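You operate a simulated robot arm through the tools that you are given. There is no shell and no other tool. Be economical: measure what you need, move in short steps, check, and stop when the job is done.

Carry out the task below with a simulated two-armed robot. There is one attempt and no reset: what you move stays moved.

Task
Fetch the white foam cube from the top of the cream table and set it on the clear pane. Put the orange strap roll on the top of the green bench away on the fourth shelf from the bottom of the grey rack. Take the yellow weight from the top of the white table and put it on the bed of the tray dock. Put the steel block that says "2" from the top of the white table on the top of the steel bench and the steel block labelled "5" on top of the black spacer. Stack the small cardboard carton labelled "pins" from the top of the black table on top of the small cardboard carton labelled "M16". Stack the 50 mm steel spacer from the top of the teal bench on top of the 40 mm steel spacer. Any order will do.

It is judged by the outcome, as a careful person would: the job done as asked, and still so three seconds after it is handed in. It fails if anything else is knocked over, pushed out of place, dropped, spilled or broken.

Robot
Two 7-joint arms with fingered hands on one trunk, on a base that drives. Base frame: it is fixed to the floor where the robot stands at the start and does not move with it; the origin is under the middle of the robot, x ahead of it, y to its left, z up; the surface under the hand at the start is at about z = 800. Units: mm, degrees, N and s.
The left shoulder is at the start at [70, 145, 1116], the right one opposite. With the tool pointing down near the work surface each hand reaches from about 400 to 780 mm from the robot's upright axis, wherever it stands, measured 20 degrees to its own side. Places, roughly: bed of the tray dock (26x22 cm) [-1240, 4380, 840]; black spacer (6x6x6 cm) [-1300, 6600, 800]; clear pane (10x10x1 cm) [700, 100, 800]; fourth shelf of the grey rack [800, 7300, 1300]; orange strap roll (7x7x4 cm) [-1900, 6200, 900]; small cardboard carton [-1500, 8000, 750]; steel block [-1250, 6500, 750]; steel spacer [-2000, 8500, 750]; top of the steel bench [-2000, 3400, 800]; white foam cube (7x7x7 cm) [500, -200, 800]; yellow weight [-1500, 6000, 750]. Payload 3.5 kg a hand.
Tool frame (each hand has its own): the origin (TCP) lies between the finger pads and is the grasp point; the fingertips stand 25 mm ahead of it; z points along the fingers, y is the line along which they close. The gripper opens to 88 mm. The gripper's body begins 29 mm behind the TCP. The gripper is a hand of 4 fingers: y runs from the thumb to the fingers, the wrist lies at [-13, -97, -162] in the tool frame, and closing takes about 1.5 s.
Orientation is told as [roll, pitch, yaw] about the base's x, y, z axes, in that order, counted from this pose: with the fingers straight down and the wrist toward the robot, the tool's x, y and z point along [0, 1, 0], [1, 0, 0] and [0, 0, -1] of the base frame.

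Tools
- The arms move only by the tool nudge_tool. It takes "left_moves", "right_moves" or both (then of equal length, played together; a hand with none holds still); each is a list of rows, each a list of 7 numbers: the turn, a rotation vector about the base's x, y, z in units of 180 degrees (1.0 is 180 degrees), then the shift along the base's x, y, z in units of 100 mm (1.0 is 100 mm), then the opening in per cent of the stroke, from 0 (shut) to 100 (fully open). In form: [[rx, ry, rz, dx, dy, dz, jaw], ...]. A call has 1 to 8 rows; each row is the pose to reach, as a shift and turn from the pose commanded when the call began. A call with a number of a shift or a turn outside -1 to 1 is refused whole. Each row takes 0.2 s and may step no farther than 50 mm and 8.6 degrees from the row before; otherwise, or with a gripper value out of range, the whole call is refused. Where a pose cannot be reached the arm comes as near as it can. A force on the tool above 40 N (or 10 N above the force at the start of the call, whichever is more), or a blocked arm, ends the call early, and 0.2 s more pass. The fingers move at their own pace (about 45 mm/s each) and stop on an object; they squeeze with about 24 N. The grip force told is the motor's: it shows also when the fingers shut on nothing. Time passes only in rows, and 0.2 s behind the last, so rows that repeat a pose let the fingers close. It gives the time, the measured TCP pose, the force on the tool (base axes), the opening and the grip force at its end, in the units of the frame above (readings bear some noise), with the torque about the TCP (base axes, N m) and any sound that the robot's microphone picked up.
- Cameras (640 x 400 px; columns grow to the right, rows downward): "scene" is now at [131.4, -15.4, 1423.5]; the picture's right is [-0.18, -0.98, 0.00], its down [-0.67, 0.12, -0.73] and it looks along [0.72, -0.13, -0.68] (base axes); focal length 282 px, centre (320, 200). "left" rides on the left gripper at [-64, -83, -98] in its tool frame; the picture's right is [-0.62, -0.37, 0.69], its down [0.71, -0.63, 0.30] and it looks along [0.32, 0.68, 0.65] (tool axes); focal length 265 px, centre (320, 200). "right" rides on the right gripper at [64, -83, -98] in its tool frame; the picture's right is [-0.62, 0.37, -0.69], its down [-0.71, -0.63, 0.30] and it looks along [-0.32, 0.68, 0.65] (tool axes); focal length 265 px, centre (320, 200).
- capture(camera): a new picture of that camera. The clock stands still meanwhile.
- raise_lower(by): slides the trunk up (or, below 0, down) by that many mm; the arms and the scene camera ride with it, the base frame stays. It gives what a move gives, with no picture.
- roll_base(legs): drives the robot by 1 to 6 legs, each [ahead, left, turn to the left] in mm, mm and degrees, along the robot's own axes; the way and the turn of a leg run together, so that a leg with both is an arc; at most 1500 mm and 180 degrees a leg. The arms and the cameras ride along, it lands a little off, and it stops where it bumps. It gives what a move gives.
- hand_shape(shape, hand): the hand has 4 fingers and takes this shape, open, in about a second: jaw (thumb against the fingers, like two jaws); tri (thumb and two fingers); tip (a fingertip pinch); poke (one finger out to press); point (the index stretched); flat (the hand flat); cup (the hand cupped); fist (a fist). The gripper value then closes the fingers along that shape, each until it touches; the sizes above hold for jaw. It gives what a move gives, with no picture.
- aim_head(pan, tilt): turns the head with the scene camera to pan (to the left, within 86 degrees either way) and tilt (down, from -29 to 69), counted from straight ahead of the robot. It gives what a move gives.
- locate(camera, pixels): for up to 12 pixels [column, row] of the newest picture of that camera ("zoom" is the newest enlarged one), the place [x, y, z] in the base frame of the surface seen there, good to about 2 mm. The clock stands still meanwhile.
- zoom(camera, box): a new picture of the part [left, top, right, bottom] of that camera's present view, enlarged. The clock stands still meanwhile.
- job_done(): hands the job in; it is judged then, once.

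Go step by step. Measure first, check grasps and placings, and put right what went wrong. The budget is 138 turns and 172 pictures, counting those below and the enlarged ones. Unless the task says otherwise, let go and move clear before handing in, and close with one line.

The tools are called after "Call:" by a JSON object that holds its "method" and its "body". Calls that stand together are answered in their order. nudge_tool: Moves the arms, as the interface text tells. Its arguments: {"type":"object","properties":{"left_moves":{"type":"array","items":{"type":"array","items":{"type":"number"}}},"right_moves":{"type":"array","items":{"type":"array","items":{"type":"number"}}}},"required":[]} The other tools are called the same way: raise_lower (by) slides the trunk up or down; hand_shape (shape, hand) gives the hand a shape; roll_base (legs) drives the base; aim_head (pan, tilt) turns the head that bears the scene camera; capture (camera) takes a picture; locate (camera, pixels) gives the place of the surface under pixels of a picture; zoom (camera, box) takes an enlarged picture of a part of a camera's view; job_done () hands the job in.

At the start:

```text
time_s: 0.0
left_eef_pos: [489.0, 205.5, 1059.7]
left_tcp_rot: [0.0, 0.0, 0.0]
left_wrist_force: [-0.2, 0.3, -0.1]
left_torque: [-0.01, 0.02, 0.0]
left_width: 87.5
left_finger_force: 0.0
left_shape: jaw
right_eef_pos: [500.9, -251.0, 1074.8]
right_tcp_rot: [0.0, 0.0, 0.0]
right_wrist_force: [-0.1, -0.8, -0.3]
right_torque: [-0.02, -0.02, -0.01]
right_width: 87.9
right_finger_force: 0.0
right_shape: jaw
trunk travel left (down, up): [-679.0, 161.0]
robot x, y, heading: [0.8, -1.4, 0.0]
head pan, tilt: [-10.5, 42.9]
```

scene: 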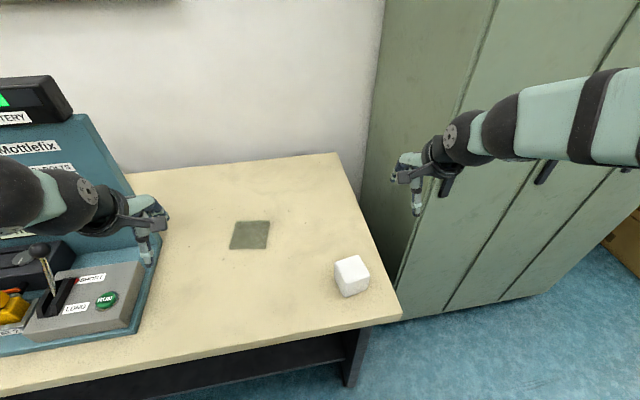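
right: 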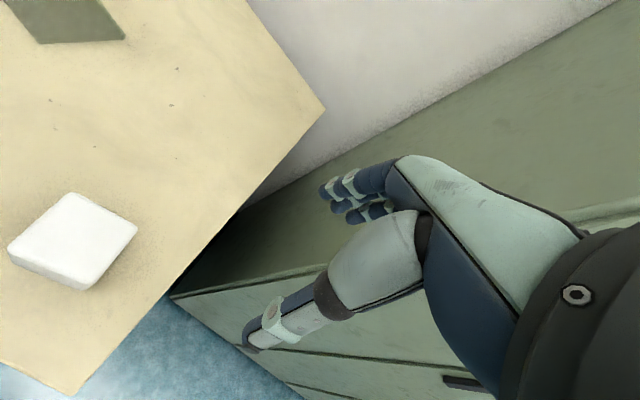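
left: 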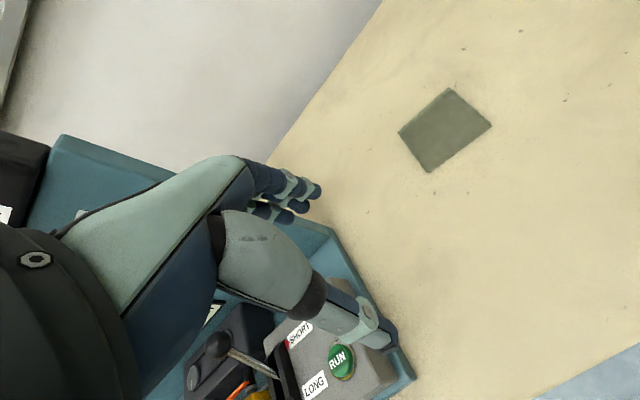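

The scene shows the white cube near (351,275) and the dark pane at (249,235). I will measure both.

Call:
{"method": "locate", "body": {"camera": "scene", "pixels": [[336, 265], [357, 257], [367, 273], [344, 281], [351, 269], [348, 296], [249, 235], [237, 223], [269, 222], [265, 248], [230, 248], [330, 310]]}}

Call:
{"method": "zoom", "body": {"camera": "scene", "box": [220, 200, 400, 312]}}

```text
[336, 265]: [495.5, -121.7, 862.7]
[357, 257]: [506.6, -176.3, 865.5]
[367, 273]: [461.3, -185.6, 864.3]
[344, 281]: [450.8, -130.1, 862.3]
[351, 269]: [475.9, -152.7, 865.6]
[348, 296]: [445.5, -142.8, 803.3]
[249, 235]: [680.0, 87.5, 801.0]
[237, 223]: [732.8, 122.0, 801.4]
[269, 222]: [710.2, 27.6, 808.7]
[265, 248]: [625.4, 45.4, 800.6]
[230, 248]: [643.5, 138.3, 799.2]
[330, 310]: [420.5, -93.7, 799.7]
```

```text
3.56 times, centred on (310, 256) of scene
```

zoom: 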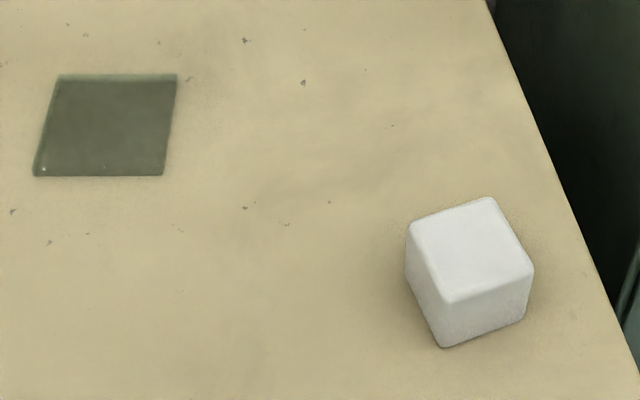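

Cube centre is at about (478,-153), yawed 11°, top at 865; the pane is centred near (677,83). I'll move the right hand over the cube.

Call:
{"method": "nudge_tool", "body": {"right_moves": [[0, 0, 0.03, -0.1, 0.4, -0.2, 100], [0, 0, 0.061, -0.22, 0.8, -0.4, 100], [0, 0, 0.061, -0.22, 0.976, -0.8, 100], [0, 0, 0.061, -0.22, 0.976, -1, 100]]}}

Call:
{"method": "nudge_tool", "body": {"right_moves": [[0, 0, 0, 0, 0, -0.4, 100], [0, 0, 0, 0, 0, -0.75, 100], [0, 0, 0, 0, 0, -0.75, 100]]}}

Call:
{"method": "capture", "body": {"camera": "right"}}

Call:
{"method": "capture", "body": {"camera": "scene"}}

```text
time_s: 1.0
left_eef_pos: [490.0, 205.0, 1058.6]
left_tcp_rot: [0.0, -0.1, 0.1]
left_wrist_force: [-0.2, -0.3, -0.2]
left_torque: [-0.01, -0.02, -0.02]
left_width: 87.5
left_finger_force: 0.1
left_shape: jaw
right_eef_pos: [477.6, -153.9, 974.4]
right_tcp_rot: [0.0, 0.0, 10.9]
right_wrist_force: [0.1, 0.0, 1.0]
right_torque: [0.0, -0.04, 0.0]
right_width: 87.8
right_finger_force: 0.0
right_shape: jaw
trunk travel left (down, up): [-679.0, 161.0]
robot x, y, heading: [-0.2, 1.3, 0.3]
head pan, tilt: [-10.5, 42.9]
```

```text
time_s: 1.8
left_eef_pos: [488.1, 205.5, 1059.8]
left_tcp_rot: [-0.1, -0.1, 0.0]
left_wrist_force: [0.3, 0.1, -0.4]
left_torque: [0.02, -0.01, 0.0]
left_width: 87.5
left_finger_force: 0.1
left_shape: jaw
right_eef_pos: [478.8, -153.8, 899.8]
right_tcp_rot: [0.0, -0.1, 11.0]
right_wrist_force: [0.8, -0.9, 0.2]
right_torque: [-0.02, 0.04, 0.03]
right_width: 87.5
right_finger_force: 0.0
right_shape: jaw
trunk travel left (down, up): [-679.0, 161.0]
robot x, y, heading: [1.3, -0.1, 0.0]
head pan, tilt: [-10.5, 42.9]
```

```text
167 pictures are left
```

right: 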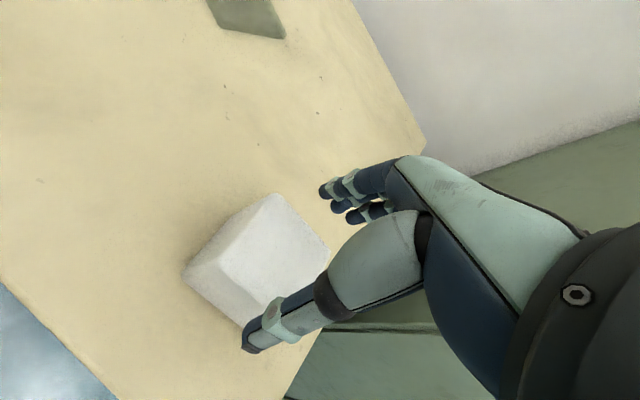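

```text
166 pictures are left
```

scene: 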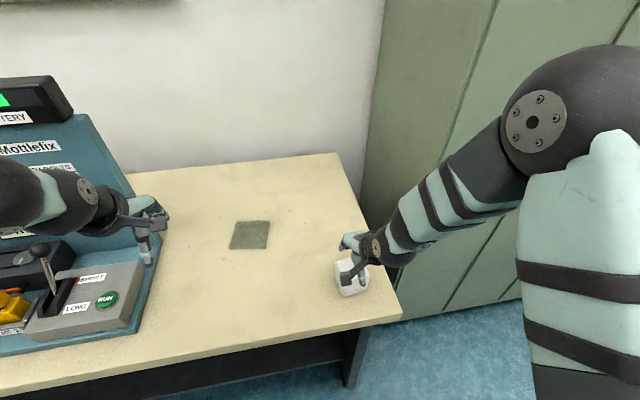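

The hand hovers over the cube with thumb and fingers on either side. I'll descend, close and lift.

Call:
{"method": "nudge_tool", "body": {"right_moves": [[0, 0, 0, 0, 0, -0.35, 100], [0, 0, 0, 0, 0, -0.66, 100], [0, 0, 0, 0, 0, -0.66, 100], [0, 0, 0, 0, 0, -0.66, 0], [0, 0, 0, 0, 0, -0.66, 0], [0, 0, 0, 0, 0, -0.66, 0], [0, 0, 0, 0, 0, -0.66, 0], [0, 0, 0, 0, 0, -0.66, 0]]}}

Call:
{"method": "nudge_tool", "body": {"right_moves": [[0, 0, 0, 0, 0, 0.3, 0], [0, 0, 0, 0, 0, 0.6, 0], [0, 0, -0.03, 0.3, 0.3, 0.6, 0], [0, 0, -0.061, 0.6, 0.6, 0.6, 0], [0, 0, -0.061, 0.95, 0.95, 0.6, 0], [0, 0, -0.061, 0.98, 1, 0.6, 0]]}}

Call:
{"method": "capture", "body": {"camera": "scene"}}

```text
time_s: 2.5
left_eef_pos: [487.3, 205.1, 1060.9]
left_tcp_rot: [0.0, -0.3, 0.1]
left_wrist_force: [0.3, -0.2, 0.3]
left_torque: [-0.01, -0.01, 0.03]
left_width: 87.7
left_finger_force: 0.0
left_shape: jaw
right_eef_pos: [481.7, -150.1, 841.7]
right_tcp_rot: [0.2, -1.4, 10.9]
right_wrist_force: [-3.2, -1.4, 16.2]
right_torque: [0.0, 0.39, -0.01]
right_width: 87.9
right_finger_force: 0.1
right_shape: jaw
trunk travel left (down, up): [-679.0, 161.0]
robot x, y, heading: [4.8, 0.5, -0.2]
head pan, tilt: [-10.5, 42.9]
stopped in row 3 (right hand): the force on the tool passed its limit at 54 N (the readings are from after the stop); the commanded pose is now the measured one
```

```text
time_s: 3.9
left_eef_pos: [488.5, 204.3, 1058.7]
left_tcp_rot: [-0.1, 0.1, 0.0]
left_wrist_force: [-0.4, -0.4, 0.0]
left_torque: [0.0, 0.01, 0.01]
left_width: 87.6
left_finger_force: 0.1
left_shape: jaw
right_eef_pos: [581.1, -50.7, 899.7]
right_tcp_rot: [0.2, -0.9, -0.2]
right_wrist_force: [-0.9, -0.4, -1.1]
right_torque: [-0.01, 0.02, -0.04]
right_width: 59.4
right_finger_force: 23.9
right_shape: jaw
trunk travel left (down, up): [-679.0, 161.0]
robot x, y, heading: [-3.7, 0.7, -0.1]
head pan, tilt: [-10.5, 42.9]
```

```text
165 pictures are left
```

scene: 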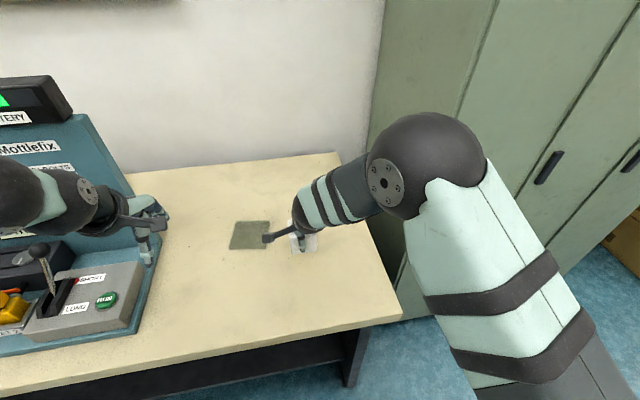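

The descent stopped on the palm touching the cube, yet the fingers closed on it while rising (59 mm, 24 N), and it is carried. I check how it sits.

Call:
{"method": "capture", "body": {"camera": "right"}}

Call:
{"method": "zoom", "body": {"camera": "scene", "box": [220, 190, 380, 290]}}

```text
164 pictures are left
```

right: 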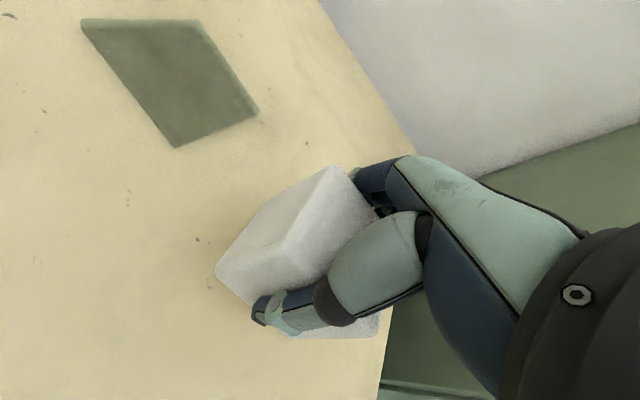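

```text
4.00 times, centred on (300, 240) of scene
```

zoom: 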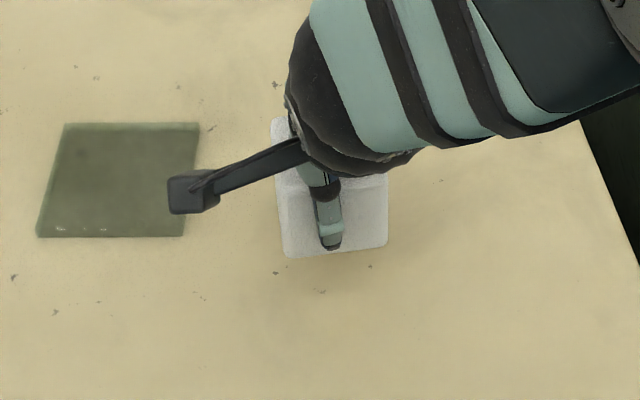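

Cube held level in the fingers. Measuring its lower near edge and the pane corners from the hand camera.

Call:
{"method": "locate", "body": {"camera": "right", "pixels": [[216, 272], [240, 290], [270, 215], [230, 245], [81, 20], [197, 21], [258, 112], [175, 147], [178, 85]]}}

```text
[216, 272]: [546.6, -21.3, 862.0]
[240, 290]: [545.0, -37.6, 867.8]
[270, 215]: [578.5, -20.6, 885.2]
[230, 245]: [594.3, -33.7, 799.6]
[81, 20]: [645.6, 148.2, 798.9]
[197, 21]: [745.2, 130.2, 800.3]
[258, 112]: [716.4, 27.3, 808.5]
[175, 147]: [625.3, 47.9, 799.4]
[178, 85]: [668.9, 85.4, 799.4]
```

Move over the pane in two steps, turning −12° to match, then lower.

Call:
{"method": "nudge_tool", "body": {"right_moves": [[0, 0, -0.03, 0.3, 0.3, 0, 0], [0, 0, -0.067, 0.6, 0.6, 0, 0], [0, 0, -0.067, 0.9, 0.9, 0, 0], [0, 0, -0.067, 0.99, 1, 0, 0]]}}

Call:
{"method": "nudge_tool", "body": {"right_moves": [[0, 0, 0, 0, 0.36, 0, 0], [0, 0, 0, 0, 0.36, -0.25, 0], [0, 0, 0, 0, 0.36, -0.4, 0], [0, 0, 0, 0, 0.36, -0.4, 0]]}}

Call:
{"method": "capture", "body": {"camera": "right"}}

Call:
{"method": "zoom", "body": {"camera": "scene", "box": [180, 180, 340, 280]}}

```text
time_s: 4.8
left_eef_pos: [489.0, 204.8, 1059.8]
left_tcp_rot: [0.0, 0.0, -0.1]
left_wrist_force: [-0.5, -0.6, 0.1]
left_torque: [-0.01, -0.01, 0.0]
left_width: 87.4
left_finger_force: 0.1
left_shape: jaw
right_eef_pos: [663.4, 29.0, 898.8]
right_tcp_rot: [0.3, -1.0, -12.2]
right_wrist_force: [0.0, -0.1, 1.0]
right_torque: [0.02, 0.01, -0.01]
right_width: 59.1
right_finger_force: 24.2
right_shape: jaw
right hand out of reach, approached as far as the arm can: row 3, 4
trunk travel left (down, up): [-679.0, 161.0]
robot x, y, heading: [-2.1, 1.9, -0.1]
head pan, tilt: [-10.5, 42.9]
```

```text
time_s: 5.8
left_eef_pos: [489.9, 206.6, 1058.2]
left_tcp_rot: [0.0, 0.0, 0.0]
left_wrist_force: [-0.1, -0.2, -0.3]
left_torque: [0.01, 0.04, -0.02]
left_width: 87.6
left_finger_force: 0.1
left_shape: jaw
right_eef_pos: [664.5, 31.0, 899.5]
right_tcp_rot: [0.3, -1.0, -12.3]
right_wrist_force: [0.6, -0.5, 0.1]
right_torque: [0.0, 0.0, 0.0]
right_width: 59.0
right_finger_force: 24.4
right_shape: jaw
right hand out of reach, approached as far as the arm can: row 1, 2, 3, 4
trunk travel left (down, up): [-679.0, 161.0]
robot x, y, heading: [0.8, 0.4, -0.1]
head pan, tilt: [-10.5, 42.9]
```

```text
162 pictures are left
```

right: 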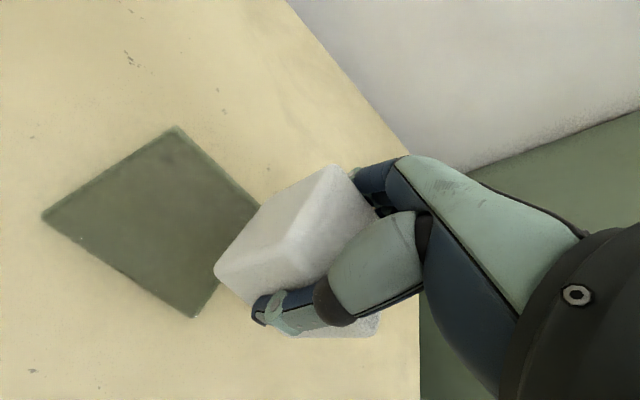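

```text
4.00 times, centred on (260, 230) of scene
```

zoom: 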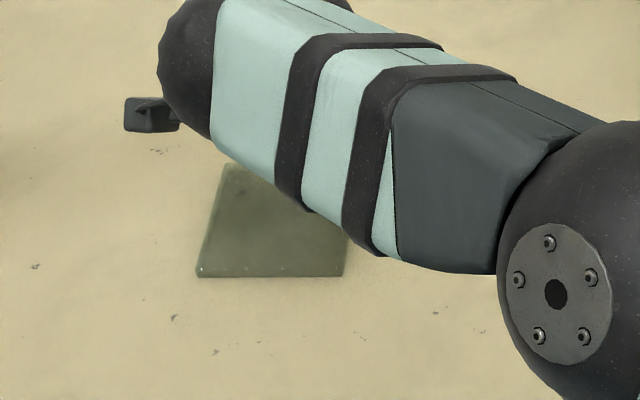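

The arm is at its reach limit, so the base must shift left about 60 mm. First check clearance of the console by the left hand.

Call:
{"method": "locate", "body": {"camera": "scene", "pixels": [[70, 110], [30, 100], [110, 150], [40, 250], [75, 130], [130, 265], [153, 300], [30, 200], [330, 310]]}}

```text
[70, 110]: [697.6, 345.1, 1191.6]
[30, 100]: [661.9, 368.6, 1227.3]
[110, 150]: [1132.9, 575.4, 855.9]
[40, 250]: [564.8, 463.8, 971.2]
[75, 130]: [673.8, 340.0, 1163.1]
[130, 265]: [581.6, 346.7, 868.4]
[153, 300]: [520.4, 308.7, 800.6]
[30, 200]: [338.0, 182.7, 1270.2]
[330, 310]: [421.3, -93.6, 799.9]
```

Console stands clear (y>300, display x>660); shift the base 60 mm left.

Call:
{"method": "roll_base", "body": {"legs": [[0, 60, 0]]}}

```text
time_s: 6.8
left_eef_pos: [491.4, 262.9, 1059.7]
left_tcp_rot: [0.2, 0.0, -0.2]
left_wrist_force: [-0.6, 0.1, -0.5]
left_torque: [-0.01, -0.01, -0.01]
left_width: 87.5
left_finger_force: 0.1
left_shape: jaw
right_eef_pos: [664.4, 86.6, 900.0]
right_tcp_rot: [0.2, -0.9, -12.3]
right_wrist_force: [-1.0, 0.2, -1.1]
right_torque: [0.02, -0.03, 0.03]
right_width: 59.3
right_finger_force: 24.5
right_shape: jaw
trunk travel left (down, up): [-679.0, 161.0]
robot x, y, heading: [3.7, 61.6, -0.0]
head pan, tilt: [-10.5, 42.9]
```

TCP is at (664,86); I go 25 mm ahead so the lower pose is in reach, then lower.

Call:
{"method": "roll_base", "body": {"legs": [[35, 0, 0]]}}

Call:
{"method": "capture", "body": {"camera": "right"}}

Call:
{"method": "zoom", "body": {"camera": "scene", "box": [180, 180, 340, 280]}}

```text
time_s: 7.7
left_eef_pos: [521.2, 263.6, 1060.1]
left_tcp_rot: [0.0, -0.2, -0.1]
left_wrist_force: [-0.7, 0.4, 0.7]
left_torque: [-0.02, -0.01, -0.01]
left_width: 88.0
left_finger_force: 0.2
left_shape: jaw
right_eef_pos: [695.2, 89.2, 901.7]
right_tcp_rot: [0.2, -1.1, -12.3]
right_wrist_force: [0.2, 0.3, -0.4]
right_torque: [0.0, -0.01, -0.01]
right_width: 59.1
right_finger_force: 24.0
right_shape: jaw
trunk travel left (down, up): [-679.0, 161.0]
robot x, y, heading: [30.6, 60.4, 0.1]
head pan, tilt: [-10.5, 42.9]
```

```text
160 pictures are left
```

right: 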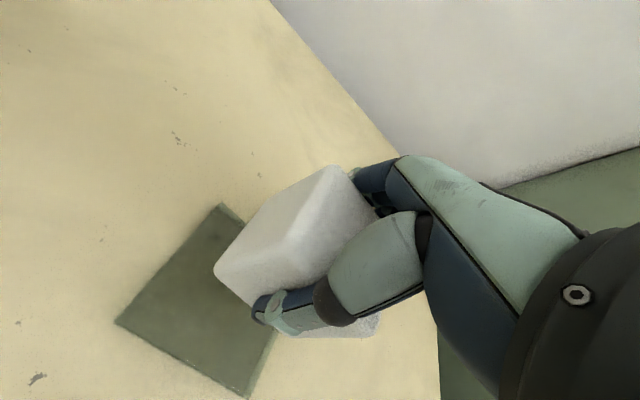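

```text
4.00 times, centred on (260, 230) of scene
```

zoom: 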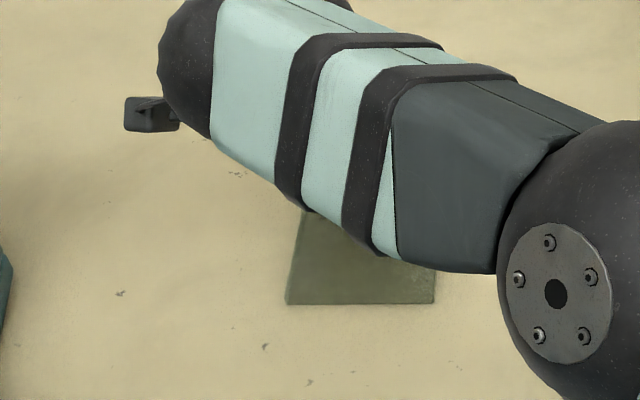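

Now at (695,89); shift −13 mm in x and lower to just above the pane.

Call:
{"method": "nudge_tool", "body": {"right_moves": [[0, 0, 0, -0.13, -0.03, 0, 0], [0, 0, 0, -0.13, -0.03, -0.25, 0], [0, 0, 0, -0.13, -0.03, -0.44, 0], [0, 0, 0, -0.13, -0.03, -0.44, 0]]}}

Call:
{"method": "capture", "body": {"camera": "right"}}

```text
time_s: 8.7
left_eef_pos: [523.7, 265.2, 1060.0]
left_tcp_rot: [0.1, -0.1, -0.1]
left_wrist_force: [0.2, -0.2, 0.0]
left_torque: [0.0, -0.03, -0.04]
left_width: 87.8
left_finger_force: 0.0
left_shape: jaw
right_eef_pos: [685.1, 86.4, 855.3]
right_tcp_rot: [0.2, -1.0, -12.2]
right_wrist_force: [-0.5, -0.7, 0.2]
right_torque: [0.0, 0.0, -0.01]
right_width: 58.8
right_finger_force: 23.9
right_shape: jaw
trunk travel left (down, up): [-679.0, 161.0]
robot x, y, heading: [37.4, 57.8, -0.0]
head pan, tilt: [-10.5, 42.9]
```

```text
158 pictures are left
```

right: 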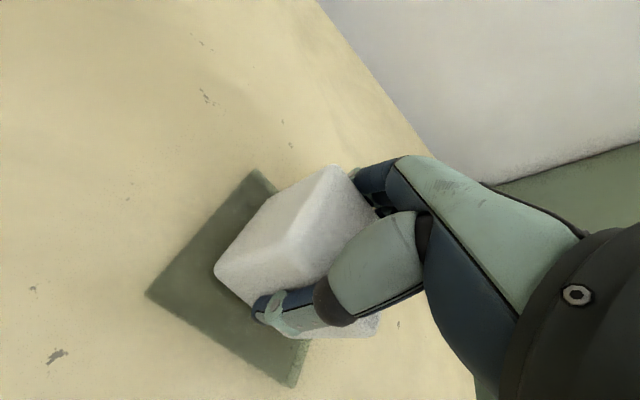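

Checking the cube's offset on the pane before touching down.

Call:
{"method": "locate", "body": {"camera": "right", "pixels": [[150, 293], [255, 174], [290, 382], [219, 275], [218, 265], [235, 293], [321, 172], [255, 240]]}}

```text
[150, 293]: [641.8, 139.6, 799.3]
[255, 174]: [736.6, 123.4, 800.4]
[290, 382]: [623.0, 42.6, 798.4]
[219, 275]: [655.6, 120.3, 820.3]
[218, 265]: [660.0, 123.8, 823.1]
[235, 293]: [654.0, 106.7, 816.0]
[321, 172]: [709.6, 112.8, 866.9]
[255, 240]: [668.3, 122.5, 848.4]
```

Cube centre computes to (681,81) over pane centre (680,83): good. Bottom ~6 mm above; lower, release, and rise.

Call:
{"method": "nudge_tool", "body": {"right_moves": [[0, 0, 0, 0, 0, -0.05, 0], [0, 0, 0, 0, 0, -0.07, 0], [0, 0, 0, 0, 0, -0.07, 0], [0, 0, 0, 0, 0, -0.07, 30], [0, 0, 0, 0, 0, -0.07, 100], [0, 0, 0, 0, 0, -0.07, 100], [0, 0, 0, 0, 0, -0.07, 100], [0, 0, 0, 0, 0, -0.07, 100]]}}

Call:
{"method": "nudge_tool", "body": {"right_moves": [[0, 0, 0, 0, 0, 0.3, 100], [0, 0, 0, 0, 0, 0.7, 100], [0, 0, 0, 0, 0, 1, 100], [0, 0, 0, -0.3, -0.3, 1, 100], [0, 0, 0, -0.6, -0.6, 1, 100], [0, 0, 0, -0.95, -0.95, 1, 100]]}}

Call:
{"method": "capture", "body": {"camera": "scene"}}

```text
time_s: 10.5
left_eef_pos: [521.7, 263.6, 1060.8]
left_tcp_rot: [0.1, -0.3, 0.0]
left_wrist_force: [0.3, -0.5, 1.2]
left_torque: [0.01, 0.01, 0.03]
left_width: 87.3
left_finger_force: 0.0
left_shape: jaw
right_eef_pos: [684.2, 87.7, 853.4]
right_tcp_rot: [0.3, -1.5, -12.2]
right_wrist_force: [1.5, 2.0, 24.5]
right_torque: [0.08, 0.24, -0.03]
right_width: 88.1
right_finger_force: 0.0
right_shape: jaw
trunk travel left (down, up): [-679.0, 161.0]
robot x, y, heading: [36.0, 62.5, 0.1]
head pan, tilt: [-10.5, 42.9]
```

```text
time_s: 11.9
left_eef_pos: [523.4, 264.1, 1058.8]
left_tcp_rot: [0.1, -0.1, -0.2]
left_wrist_force: [0.6, 0.0, 0.0]
left_torque: [0.02, 0.0, 0.01]
left_width: 87.7
left_finger_force: 0.1
left_shape: jaw
right_eef_pos: [589.7, -8.9, 949.6]
right_tcp_rot: [0.4, -1.1, -12.4]
right_wrist_force: [0.4, -0.1, -0.5]
right_torque: [0.02, -0.05, 0.05]
right_width: 88.0
right_finger_force: 0.0
right_shape: jaw
trunk travel left (down, up): [-679.0, 161.0]
robot x, y, heading: [35.0, 63.4, -0.1]
head pan, tilt: [-10.5, 42.9]
```

```text
157 pictures are left
```

scene: 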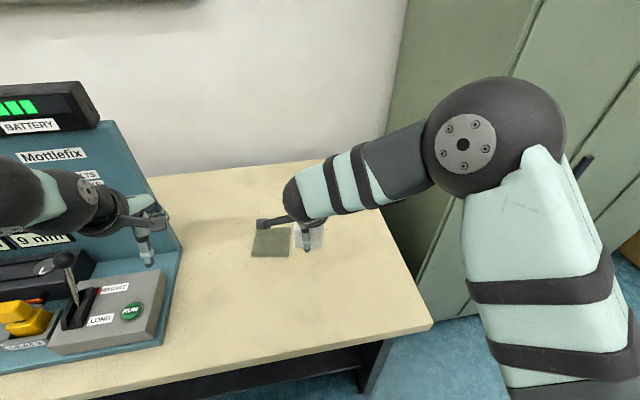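

Something white still seems to be under the hand (310,237), while the pane at (272,243) looks empty. Take closer pictures.

Call:
{"method": "capture", "body": {"camera": "right"}}

Call:
{"method": "zoom", "body": {"camera": "scene", "box": [230, 190, 358, 270]}}

```text
156 pictures are left
```

right: 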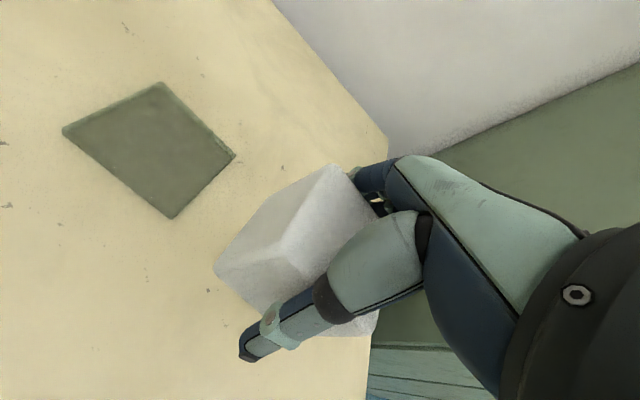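

```text
5.00 times, centred on (294, 230) of scene
```

zoom: 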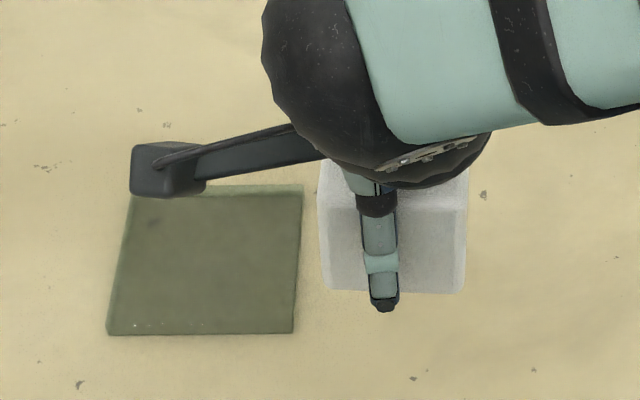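

The cube is clinging to the open hand. I look closely to see which part it clings to.

Call:
{"method": "zoom", "body": {"camera": "right", "box": [200, 140, 456, 300]}}

Call:
{"method": "capture", "body": {"camera": "left"}}

```text
2.50 times, centred on (328, 220) of right
```

zoom: 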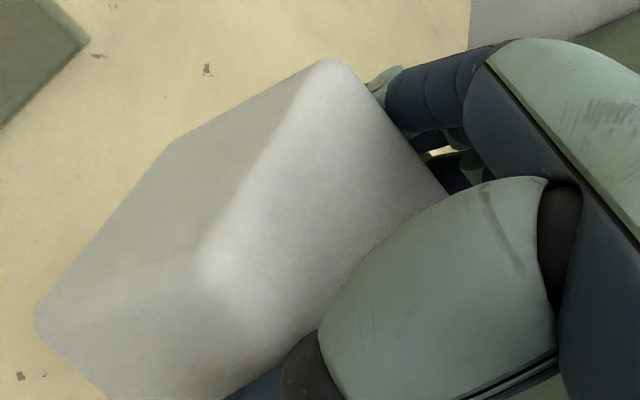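

```text
153 pictures are left
```

left: 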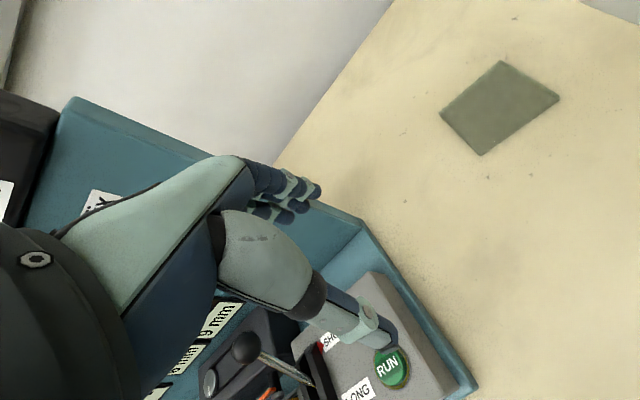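

The cube seems wedged between the thumb's base and the fingers (I pressed the palm onto it). I'll take it back onto the pane first.

Call:
{"method": "nudge_tool", "body": {"right_moves": [[0, 0, 0, 0.3, 0.3, 0, 100], [0, 0, 0, 0.6, 0.6, 0, 100], [0, 0, 0, 0.93, 0.93, 0, 100], [0, 0, 0, 0.93, 0.93, -0.4, 100], [0, 0, 0, 0.93, 0.93, -0.8, 100], [0, 0, 0, 0.93, 0.93, -0.94, 100], [0, 0, 0, 0.93, 0.93, -0.95, 100]]}}

Call:
{"method": "capture", "body": {"camera": "right"}}

```text
time_s: 13.5
left_eef_pos: [523.3, 264.1, 1060.0]
left_tcp_rot: [-0.1, -0.2, -0.1]
left_wrist_force: [0.1, 0.9, -0.9]
left_torque: [0.01, 0.0, -0.03]
left_width: 87.5
left_finger_force: 0.0
left_shape: jaw
right_eef_pos: [683.0, 84.1, 855.0]
right_tcp_rot: [0.2, -1.1, -12.3]
right_wrist_force: [-1.7, 1.8, 4.6]
right_torque: [0.03, -0.05, 0.02]
right_width: 88.2
right_finger_force: 0.0
right_shape: jaw
trunk travel left (down, up): [-679.0, 161.0]
robot x, y, heading: [33.9, 59.2, 0.4]
head pan, tilt: [-10.5, 42.9]
```

```text
152 pictures are left
```

right: 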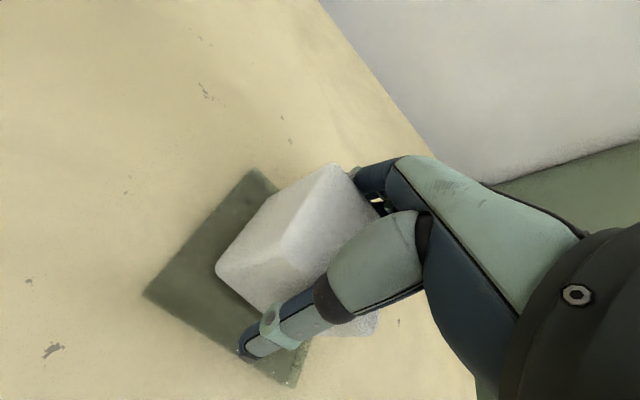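

Contact at 4.6 N and centred. I'll rock the hand a few degrees while easing upward to free the cube.

Call:
{"method": "nudge_tool", "body": {"right_moves": [[0, 0.035, 0, 0, 0, 0.03, 100], [0, 0, 0, 0, 0, 0.05, 100], [0, -0.035, 0, 0, 0, 0.07, 100], [0, 0, 0, 0, 0, 0.1, 100], [0, 0, 0, 0, 0, 0.15, 100], [0, 0, 0, 0, 0, 0.2, 100]]}}

Call:
{"method": "capture", "body": {"camera": "right"}}

```text
time_s: 14.9
left_eef_pos: [525.1, 263.6, 1059.9]
left_tcp_rot: [0.0, -0.1, -0.1]
left_wrist_force: [0.3, -0.8, -0.4]
left_torque: [0.01, 0.02, -0.01]
left_width: 87.5
left_finger_force: 0.1
left_shape: jaw
right_eef_pos: [682.8, 83.5, 873.4]
right_tcp_rot: [0.1, -1.0, -12.3]
right_wrist_force: [0.4, -0.2, -0.2]
right_torque: [0.03, 0.0, -0.01]
right_width: 88.2
right_finger_force: 0.1
right_shape: jaw
right hand out of reach, approached as far as the arm can: row 1
trunk travel left (down, up): [-679.0, 161.0]
robot x, y, heading: [32.4, 62.0, -0.1]
head pan, tilt: [-10.5, 42.9]
```

```text
151 pictures are left
```

right: 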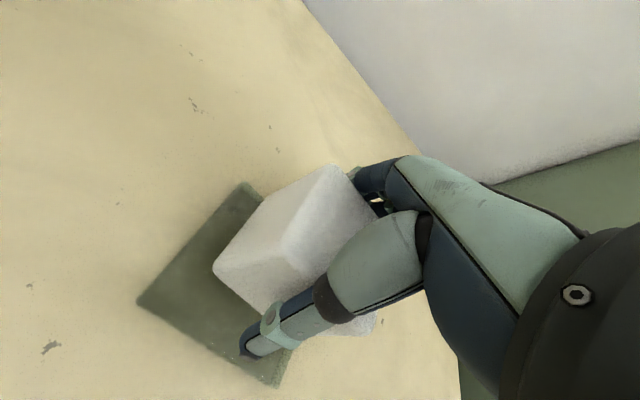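

Still held, and geometry suggests a wedge at the finger bases. I'll try shapes on the free left hand to see which opens widest before using it on the right.

Call:
{"method": "hand_shape", "body": {"hand": "left", "shape": "flat"}}

Call:
{"method": "capture", "body": {"camera": "left"}}

Call:
{"method": "hand_shape", "body": {"hand": "left", "shape": "cup"}}

Call:
{"method": "capture", "body": {"camera": "left"}}

Call:
{"method": "hand_shape", "body": {"hand": "left", "shape": "jaw"}}

```text
time_s: 15.8
left_eef_pos: [524.5, 264.5, 1058.0]
left_tcp_rot: [0.0, -0.1, -0.2]
left_wrist_force: [-0.3, -0.2, 0.0]
left_torque: [-0.01, 0.0, 0.0]
left_width: 80.6
left_finger_force: 0.0
left_shape: flat
right_eef_pos: [682.7, 84.6, 873.0]
right_tcp_rot: [0.2, -1.0, -12.2]
right_wrist_force: [-0.1, 0.9, 0.6]
right_torque: [0.01, 0.0, 0.01]
right_width: 87.8
right_finger_force: 0.1
right_shape: jaw
trunk travel left (down, up): [-679.0, 161.0]
robot x, y, heading: [34.8, 57.7, -0.1]
head pan, tilt: [-10.5, 42.9]
```

```text
150 pictures are left
```

left: 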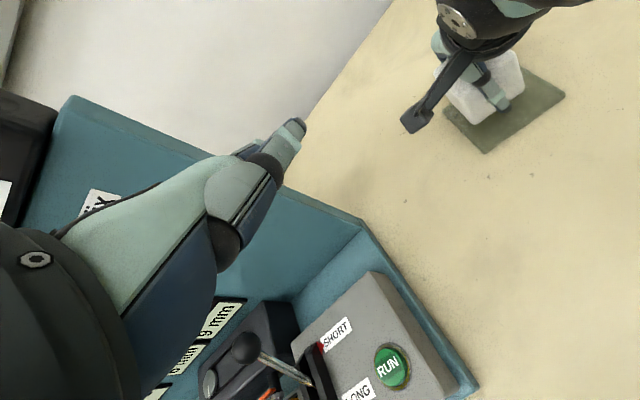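

```text
time_s: 16.7
left_eef_pos: [525.8, 263.7, 1059.6]
left_tcp_rot: [0.1, 0.0, -0.1]
left_wrist_force: [0.4, -0.1, -0.7]
left_torque: [0.0, 0.02, -0.03]
left_width: 59.6
left_finger_force: 0.0
left_shape: cup
right_eef_pos: [683.3, 84.5, 874.2]
right_tcp_rot: [0.2, -1.0, -12.3]
right_wrist_force: [0.7, -0.1, -0.3]
right_torque: [0.02, 0.02, 0.01]
right_width: 88.0
right_finger_force: 0.0
right_shape: jaw
trunk travel left (down, up): [-679.0, 161.0]
robot x, y, heading: [36.8, 56.8, -0.1]
head pan, tilt: [-10.5, 42.9]
```

```text
149 pictures are left
```

left: 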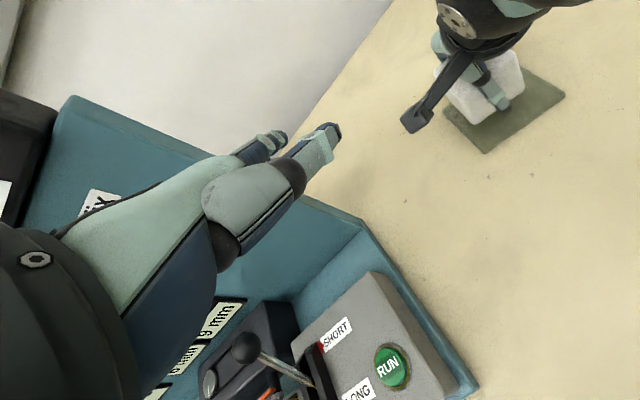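

```text
time_s: 17.6
left_eef_pos: [525.5, 263.9, 1059.5]
left_tcp_rot: [-0.1, 0.0, -0.1]
left_wrist_force: [-0.4, -0.6, -0.1]
left_torque: [-0.01, -0.02, -0.01]
left_width: 87.9
left_finger_force: 0.0
left_shape: jaw
right_eef_pos: [683.9, 84.7, 873.3]
right_tcp_rot: [0.2, -1.0, -12.3]
right_wrist_force: [-0.3, -0.3, -0.3]
right_torque: [-0.02, 0.03, -0.03]
right_width: 87.9
right_finger_force: 0.0
right_shape: jaw
trunk travel left (down, up): [-679.0, 161.0]
robot x, y, heading: [38.5, 57.8, 0.1]
head pan, tilt: [-10.5, 42.9]
```

Flat and cup bring the thumb inward, so they wouldn't free it. I'll use the left hand's poke finger to hold the cube's top edge down while the right hand withdraws; look at the poke shape first.

Call:
{"method": "hand_shape", "body": {"hand": "left", "shape": "poke"}}

Call:
{"method": "capture", "body": {"camera": "left"}}

Call:
{"method": "capture", "body": {"camera": "scene"}}

```text
time_s: 18.5
left_eef_pos: [524.7, 264.4, 1058.6]
left_tcp_rot: [0.0, 0.0, -0.1]
left_wrist_force: [0.8, -0.2, 0.4]
left_torque: [-0.03, 0.0, 0.01]
left_width: 0.0
left_finger_force: 0.0
left_shape: poke
right_eef_pos: [683.7, 84.7, 872.6]
right_tcp_rot: [0.2, -1.0, -12.3]
right_wrist_force: [-0.2, 0.7, 0.0]
right_torque: [-0.02, 0.01, -0.01]
right_width: 87.9
right_finger_force: 0.1
right_shape: jaw
trunk travel left (down, up): [-679.0, 161.0]
robot x, y, heading: [37.9, 56.1, 0.1]
head pan, tilt: [-10.5, 42.9]
```

```text
148 pictures are left
```

left: 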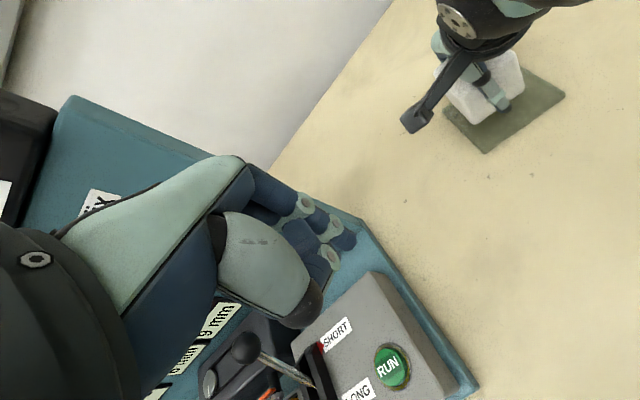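

```text
147 pictures are left
```

scene: 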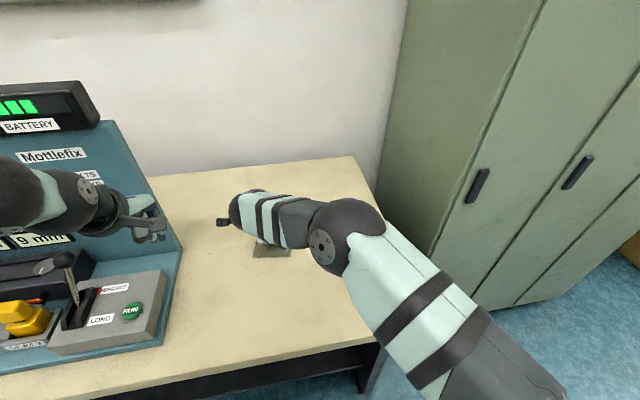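

Zoom in on the left view to locate the poke fingertip and how the right hand holds the cube.

Call:
{"method": "zoom", "body": {"camera": "left", "box": [390, 0, 582, 120]}}

Call:
{"method": "locate", "body": {"camera": "left", "pixels": [[352, 240], [340, 235], [328, 255], [308, 215], [325, 280], [318, 300], [240, 180], [470, 110], [508, 60], [520, 80]]}}

```text
3.33 times, centred on (486, 60) of left
```

zoom: 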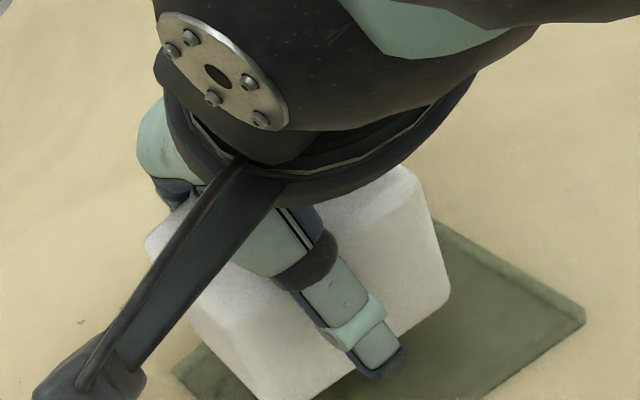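

```text
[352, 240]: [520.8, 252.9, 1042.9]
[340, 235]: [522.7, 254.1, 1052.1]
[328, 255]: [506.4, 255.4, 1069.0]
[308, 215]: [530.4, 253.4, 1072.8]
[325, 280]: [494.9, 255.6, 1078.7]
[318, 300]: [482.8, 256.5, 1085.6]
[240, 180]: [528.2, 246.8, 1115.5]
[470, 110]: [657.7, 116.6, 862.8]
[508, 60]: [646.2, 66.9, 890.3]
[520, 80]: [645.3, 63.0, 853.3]
```

Measure the exposed top surface of the cube from the right camera to choose a pressing point.

Call:
{"method": "locate", "body": {"camera": "right", "pixels": [[335, 170], [350, 195], [362, 208], [372, 216], [345, 225], [325, 245], [300, 255], [285, 245], [320, 200], [310, 215]]}}

```text
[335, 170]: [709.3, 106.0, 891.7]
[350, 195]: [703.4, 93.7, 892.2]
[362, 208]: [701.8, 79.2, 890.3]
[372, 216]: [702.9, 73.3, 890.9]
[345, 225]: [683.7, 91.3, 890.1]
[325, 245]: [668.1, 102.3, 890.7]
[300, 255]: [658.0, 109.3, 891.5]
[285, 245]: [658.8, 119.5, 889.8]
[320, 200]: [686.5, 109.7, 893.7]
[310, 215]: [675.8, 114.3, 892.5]
```

The cube's top sits 11 mm below the palm, with exposed surface reaching under it, so a pressing finger has room. I'll turn the right hand +42° (moving its camera arm out of the way) and tilt the left poke hand toward it.

Call:
{"method": "nudge_tool", "body": {"left_moves": [[-0.046, 0, 0, 0.15, -0.07, -0.1, 0], [-0.093, 0, 0, 0.3, -0.14, -0.2, 0], [-0.139, 0, 0, 0.45, -0.2, -0.3, 0], [-0.185, 0, 0, 0.6, -0.27, -0.4, 0], [-0.232, 0, 0, 0.75, -0.34, -0.5, 0], [-0.278, 0, 0, 0.9, -0.4, -0.6, 0]], "right_moves": [[0, 0, 0.047, 0, 0, 0, 100], [0, 0, 0.094, 0, 0, 0, 100], [0, 0, 0.141, 0, 0, 0, 100], [0, 0, 0.188, 0, 0, 0, 100], [0, 0, 0.235, 0, 0, 0, 100], [0, 0, 0.235, 0, 0, 0, 100]]}}

Call:
{"method": "capture", "body": {"camera": "left"}}

Call:
{"method": "capture", "body": {"camera": "right"}}

Call:
{"method": "capture", "body": {"camera": "scene"}}

```text
time_s: 19.9
left_eef_pos: [615.6, 225.2, 998.0]
left_tcp_rot: [-50.2, -0.1, 0.1]
left_wrist_force: [0.0, -0.2, 0.4]
left_torque: [-0.01, 0.05, 0.0]
left_width: 0.0
left_finger_force: 0.1
left_shape: poke
right_eef_pos: [684.5, 85.4, 872.7]
right_tcp_rot: [0.1, -1.0, 30.2]
right_wrist_force: [-0.7, 0.0, 0.0]
right_torque: [0.02, 0.02, -0.03]
right_width: 87.7
right_finger_force: 0.2
right_shape: jaw
trunk travel left (down, up): [-679.0, 161.0]
robot x, y, heading: [33.6, 58.5, -0.1]
head pan, tilt: [-10.5, 42.9]
```

```text
145 pictures are left
```

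left: 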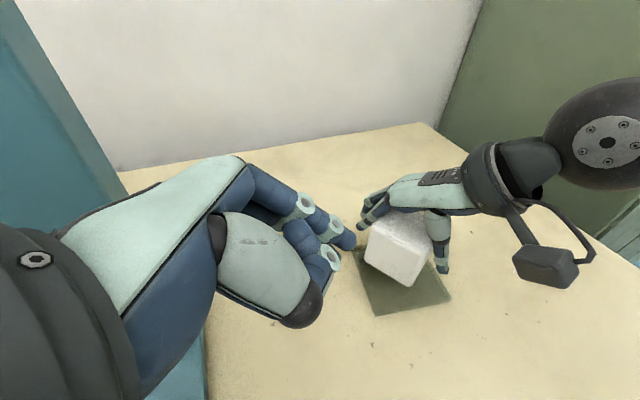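

```text
144 pictures are left
```

right: 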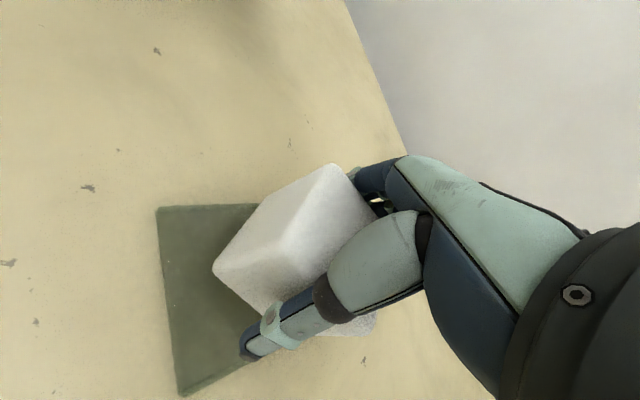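

```text
143 pictures are left
```

scene: 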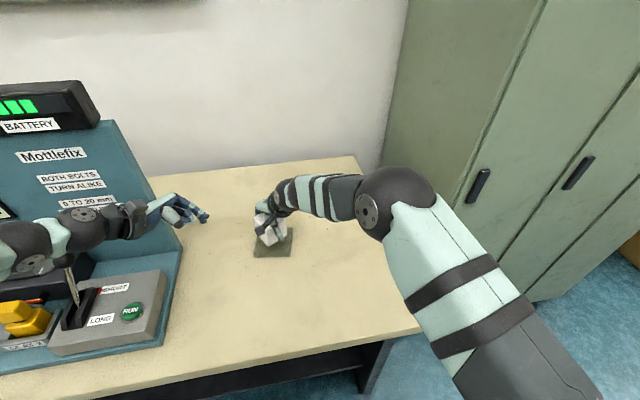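

The left camera now sees the cube clearly. Zoom to see how the fingers hold it.

Call:
{"method": "zoom", "body": {"camera": "left", "box": [330, 160, 490, 260]}}

Call:
{"method": "locate", "body": {"camera": "left", "pixels": [[353, 240], [374, 228], [425, 235], [395, 225], [410, 214], [400, 218], [367, 262], [418, 286], [436, 236]]}}

```text
4.00 times, centred on (410, 210) of left
```

zoom: 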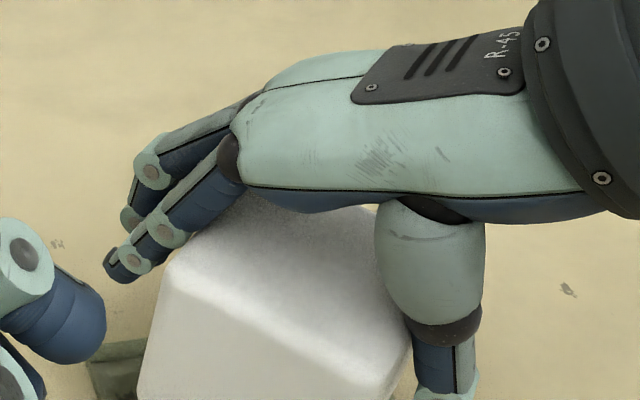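

```text
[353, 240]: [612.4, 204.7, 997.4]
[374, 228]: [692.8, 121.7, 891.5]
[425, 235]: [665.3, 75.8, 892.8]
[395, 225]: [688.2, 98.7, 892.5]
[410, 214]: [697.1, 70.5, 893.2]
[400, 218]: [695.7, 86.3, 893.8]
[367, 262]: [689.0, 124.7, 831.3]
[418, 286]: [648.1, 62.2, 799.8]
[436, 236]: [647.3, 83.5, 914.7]
```

Lower the right hand so the cube just touches the pane, and bring the poke tip to hover by the cube's exposed top edge.

Call:
{"method": "nudge_tool", "body": {"left_moves": [[0, 0, 0, 0.2, -0.2, -0.25, 0], [0, 0, 0, 0.4, -0.45, -0.5, 0], [0, 0, 0, 0.6, -0.65, -0.75, 0], [0, 0, 0, 0.71, -0.85, -0.9, 0], [0, 0, 0, 0.71, -0.85, -0.9, 0]], "right_moves": [[0, 0, 0, -0.02, 0, -0.05, 100], [0, 0, 0, -0.02, 0, -0.1, 100], [0, 0, 0, -0.02, 0, -0.14, 100], [0, 0, 0, -0.02, 0, -0.165, 100], [0, 0, 0, -0.02, 0, -0.165, 100]]}}

Call:
{"method": "capture", "body": {"camera": "left"}}

Call:
{"method": "capture", "body": {"camera": "right"}}

```text
time_s: 21.1
left_eef_pos: [683.8, 139.3, 910.5]
left_tcp_rot: [-50.1, -0.1, 0.1]
left_wrist_force: [-0.3, -1.0, 0.5]
left_torque: [0.0, -0.02, 0.0]
left_width: 0.1
left_finger_force: 0.1
left_shape: poke
right_eef_pos: [681.8, 84.6, 857.3]
right_tcp_rot: [0.0, -1.0, 30.0]
right_wrist_force: [-0.3, 0.5, -0.6]
right_torque: [0.03, -0.02, -0.01]
right_width: 88.0
right_finger_force: 0.1
right_shape: jaw
trunk travel left (down, up): [-679.0, 161.0]
robot x, y, heading: [35.5, 61.4, -0.1]
head pan, tilt: [-10.5, 42.9]
```

```text
141 pictures are left
```

left: 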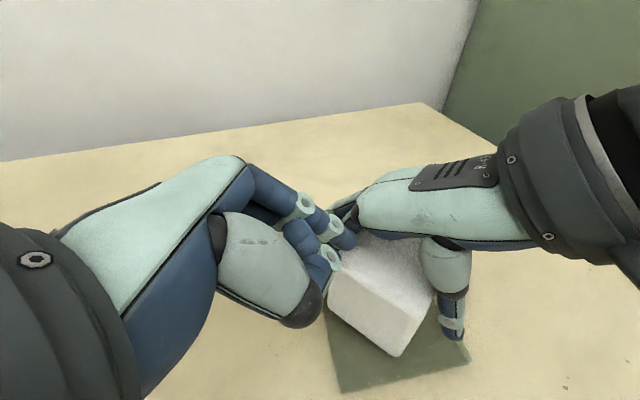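

```text
140 pictures are left
```

right: 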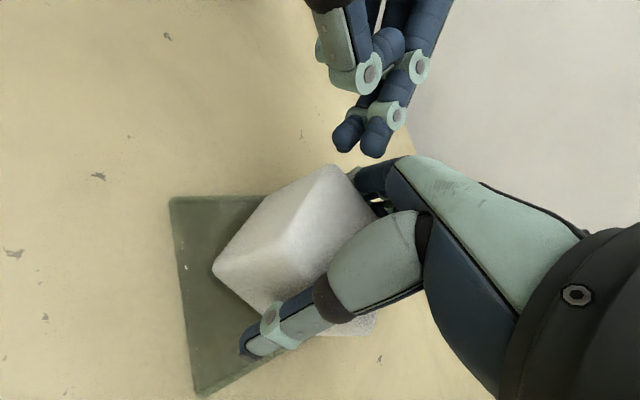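

Locate the poke tips and the cube top in the right view.

Call:
{"method": "locate", "body": {"camera": "right", "pixels": [[345, 145], [371, 152], [345, 225], [325, 190], [335, 210], [355, 205], [310, 225]]}}

Call:
{"method": "locate", "body": {"camera": "left", "pixels": [[353, 240], [365, 262], [380, 265], [400, 265], [415, 262], [428, 240], [425, 300], [333, 280]]}}

```text
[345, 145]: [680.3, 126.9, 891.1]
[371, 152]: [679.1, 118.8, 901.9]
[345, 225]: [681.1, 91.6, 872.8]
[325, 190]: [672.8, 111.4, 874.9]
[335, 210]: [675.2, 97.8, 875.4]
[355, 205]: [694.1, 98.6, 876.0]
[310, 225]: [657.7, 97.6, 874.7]
```

```text
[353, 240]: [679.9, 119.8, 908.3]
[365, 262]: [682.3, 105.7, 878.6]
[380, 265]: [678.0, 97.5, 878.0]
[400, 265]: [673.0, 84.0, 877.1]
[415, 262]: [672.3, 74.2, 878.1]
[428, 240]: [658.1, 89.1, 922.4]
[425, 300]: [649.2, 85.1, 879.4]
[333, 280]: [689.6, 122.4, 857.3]
```

Tips sit at about (680,127,891); cube top is at 876. Move the tip in 16 mm and press gently onto the top edge.

Call:
{"method": "nudge_tool", "body": {"left_moves": [[0, 0, 0, 0, -0.1, -0.03, 0], [0, 0, 0, 0, -0.16, -0.08, 0], [0, 0, 0, 0, -0.16, -0.12, 0], [0, 0, 0, 0, -0.16, -0.14, 0], [0, 0, 0, 0, -0.16, -0.16, 0], [0, 0, 0, 0, -0.16, -0.16, 0]]}}

Call:
{"method": "capture", "body": {"camera": "left"}}

Call:
{"method": "capture", "body": {"camera": "right"}}

```text
time_s: 22.5
left_eef_pos: [685.7, 123.3, 899.3]
left_tcp_rot: [-50.4, -0.7, -0.1]
left_wrist_force: [1.7, 2.4, 26.3]
left_torque: [-0.31, -0.03, 0.04]
left_width: 0.0
left_finger_force: 0.0
left_shape: poke
right_eef_pos: [680.8, 84.5, 859.4]
right_tcp_rot: [0.1, -1.1, 30.1]
right_wrist_force: [3.1, -0.5, -2.2]
right_torque: [0.02, 0.1, -0.11]
right_width: 88.3
right_finger_force: 0.0
right_shape: jaw
trunk travel left (down, up): [-679.0, 161.0]
robot x, y, heading: [36.6, 61.1, -0.0]
head pan, tilt: [-10.5, 42.9]
```

```text
139 pictures are left
```

left: 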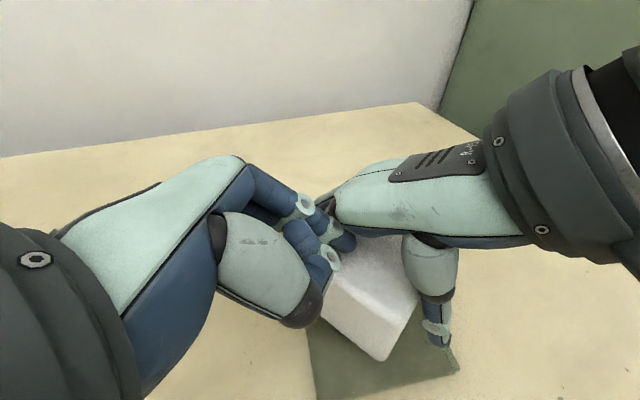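

```text
138 pictures are left
```

right: 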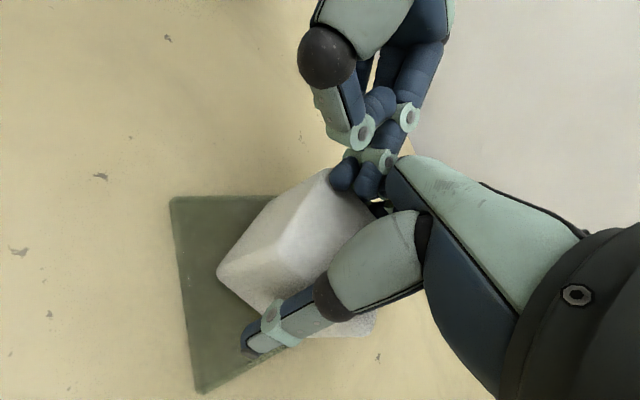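

Left tip presses the cube top with 26 N onto the pane. Now raise the right hand while the left holds.

Call:
{"method": "nudge_tool", "body": {"right_moves": [[0, 0, 0, 0, 0, 0.05, 100], [0, 0, 0, 0, 0, 0.1, 100], [0, 0, 0, 0, 0, 0.15, 100], [0, 0, 0, 0, 0, 0.2, 100], [0, 0, 0, 0, 0, 0.3, 100]]}}

Call:
{"method": "capture", "body": {"camera": "left"}}

Call:
{"method": "capture", "body": {"camera": "right"}}

```text
time_s: 23.7
left_eef_pos: [683.5, 121.5, 900.5]
left_tcp_rot: [-50.4, -0.7, -0.1]
left_wrist_force: [6.3, 0.7, 26.9]
left_torque: [-0.36, -0.17, 0.06]
left_width: 0.0
left_finger_force: 0.1
left_shape: poke
right_eef_pos: [679.4, 83.6, 889.0]
right_tcp_rot: [0.1, -1.2, 30.0]
right_wrist_force: [-0.4, 0.3, 0.2]
right_torque: [0.01, -0.02, 0.02]
right_width: 87.9
right_finger_force: 0.0
right_shape: jaw
trunk travel left (down, up): [-679.0, 161.0]
robot x, y, heading: [36.7, 62.5, 0.3]
head pan, tilt: [-10.5, 42.9]
```

```text
137 pictures are left
```

left: 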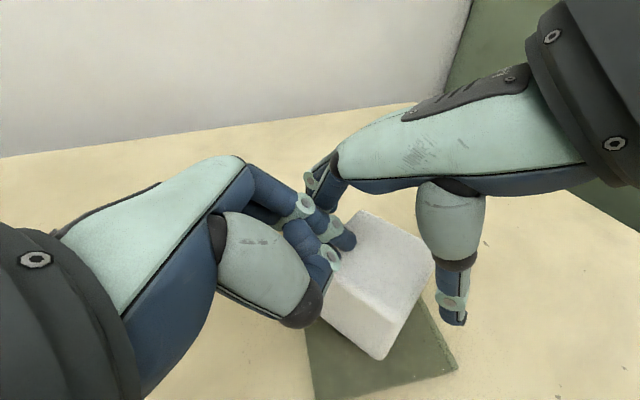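

```text
136 pictures are left
```

right: 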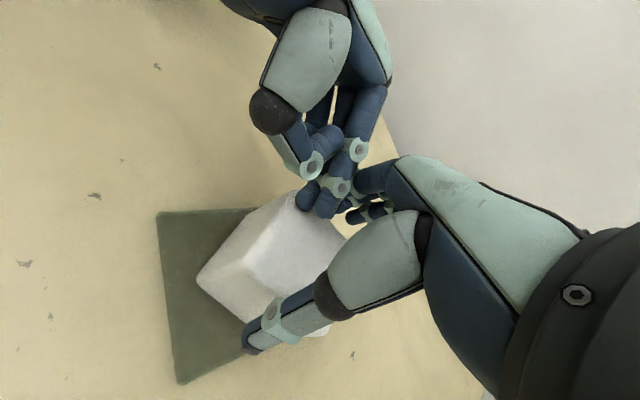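

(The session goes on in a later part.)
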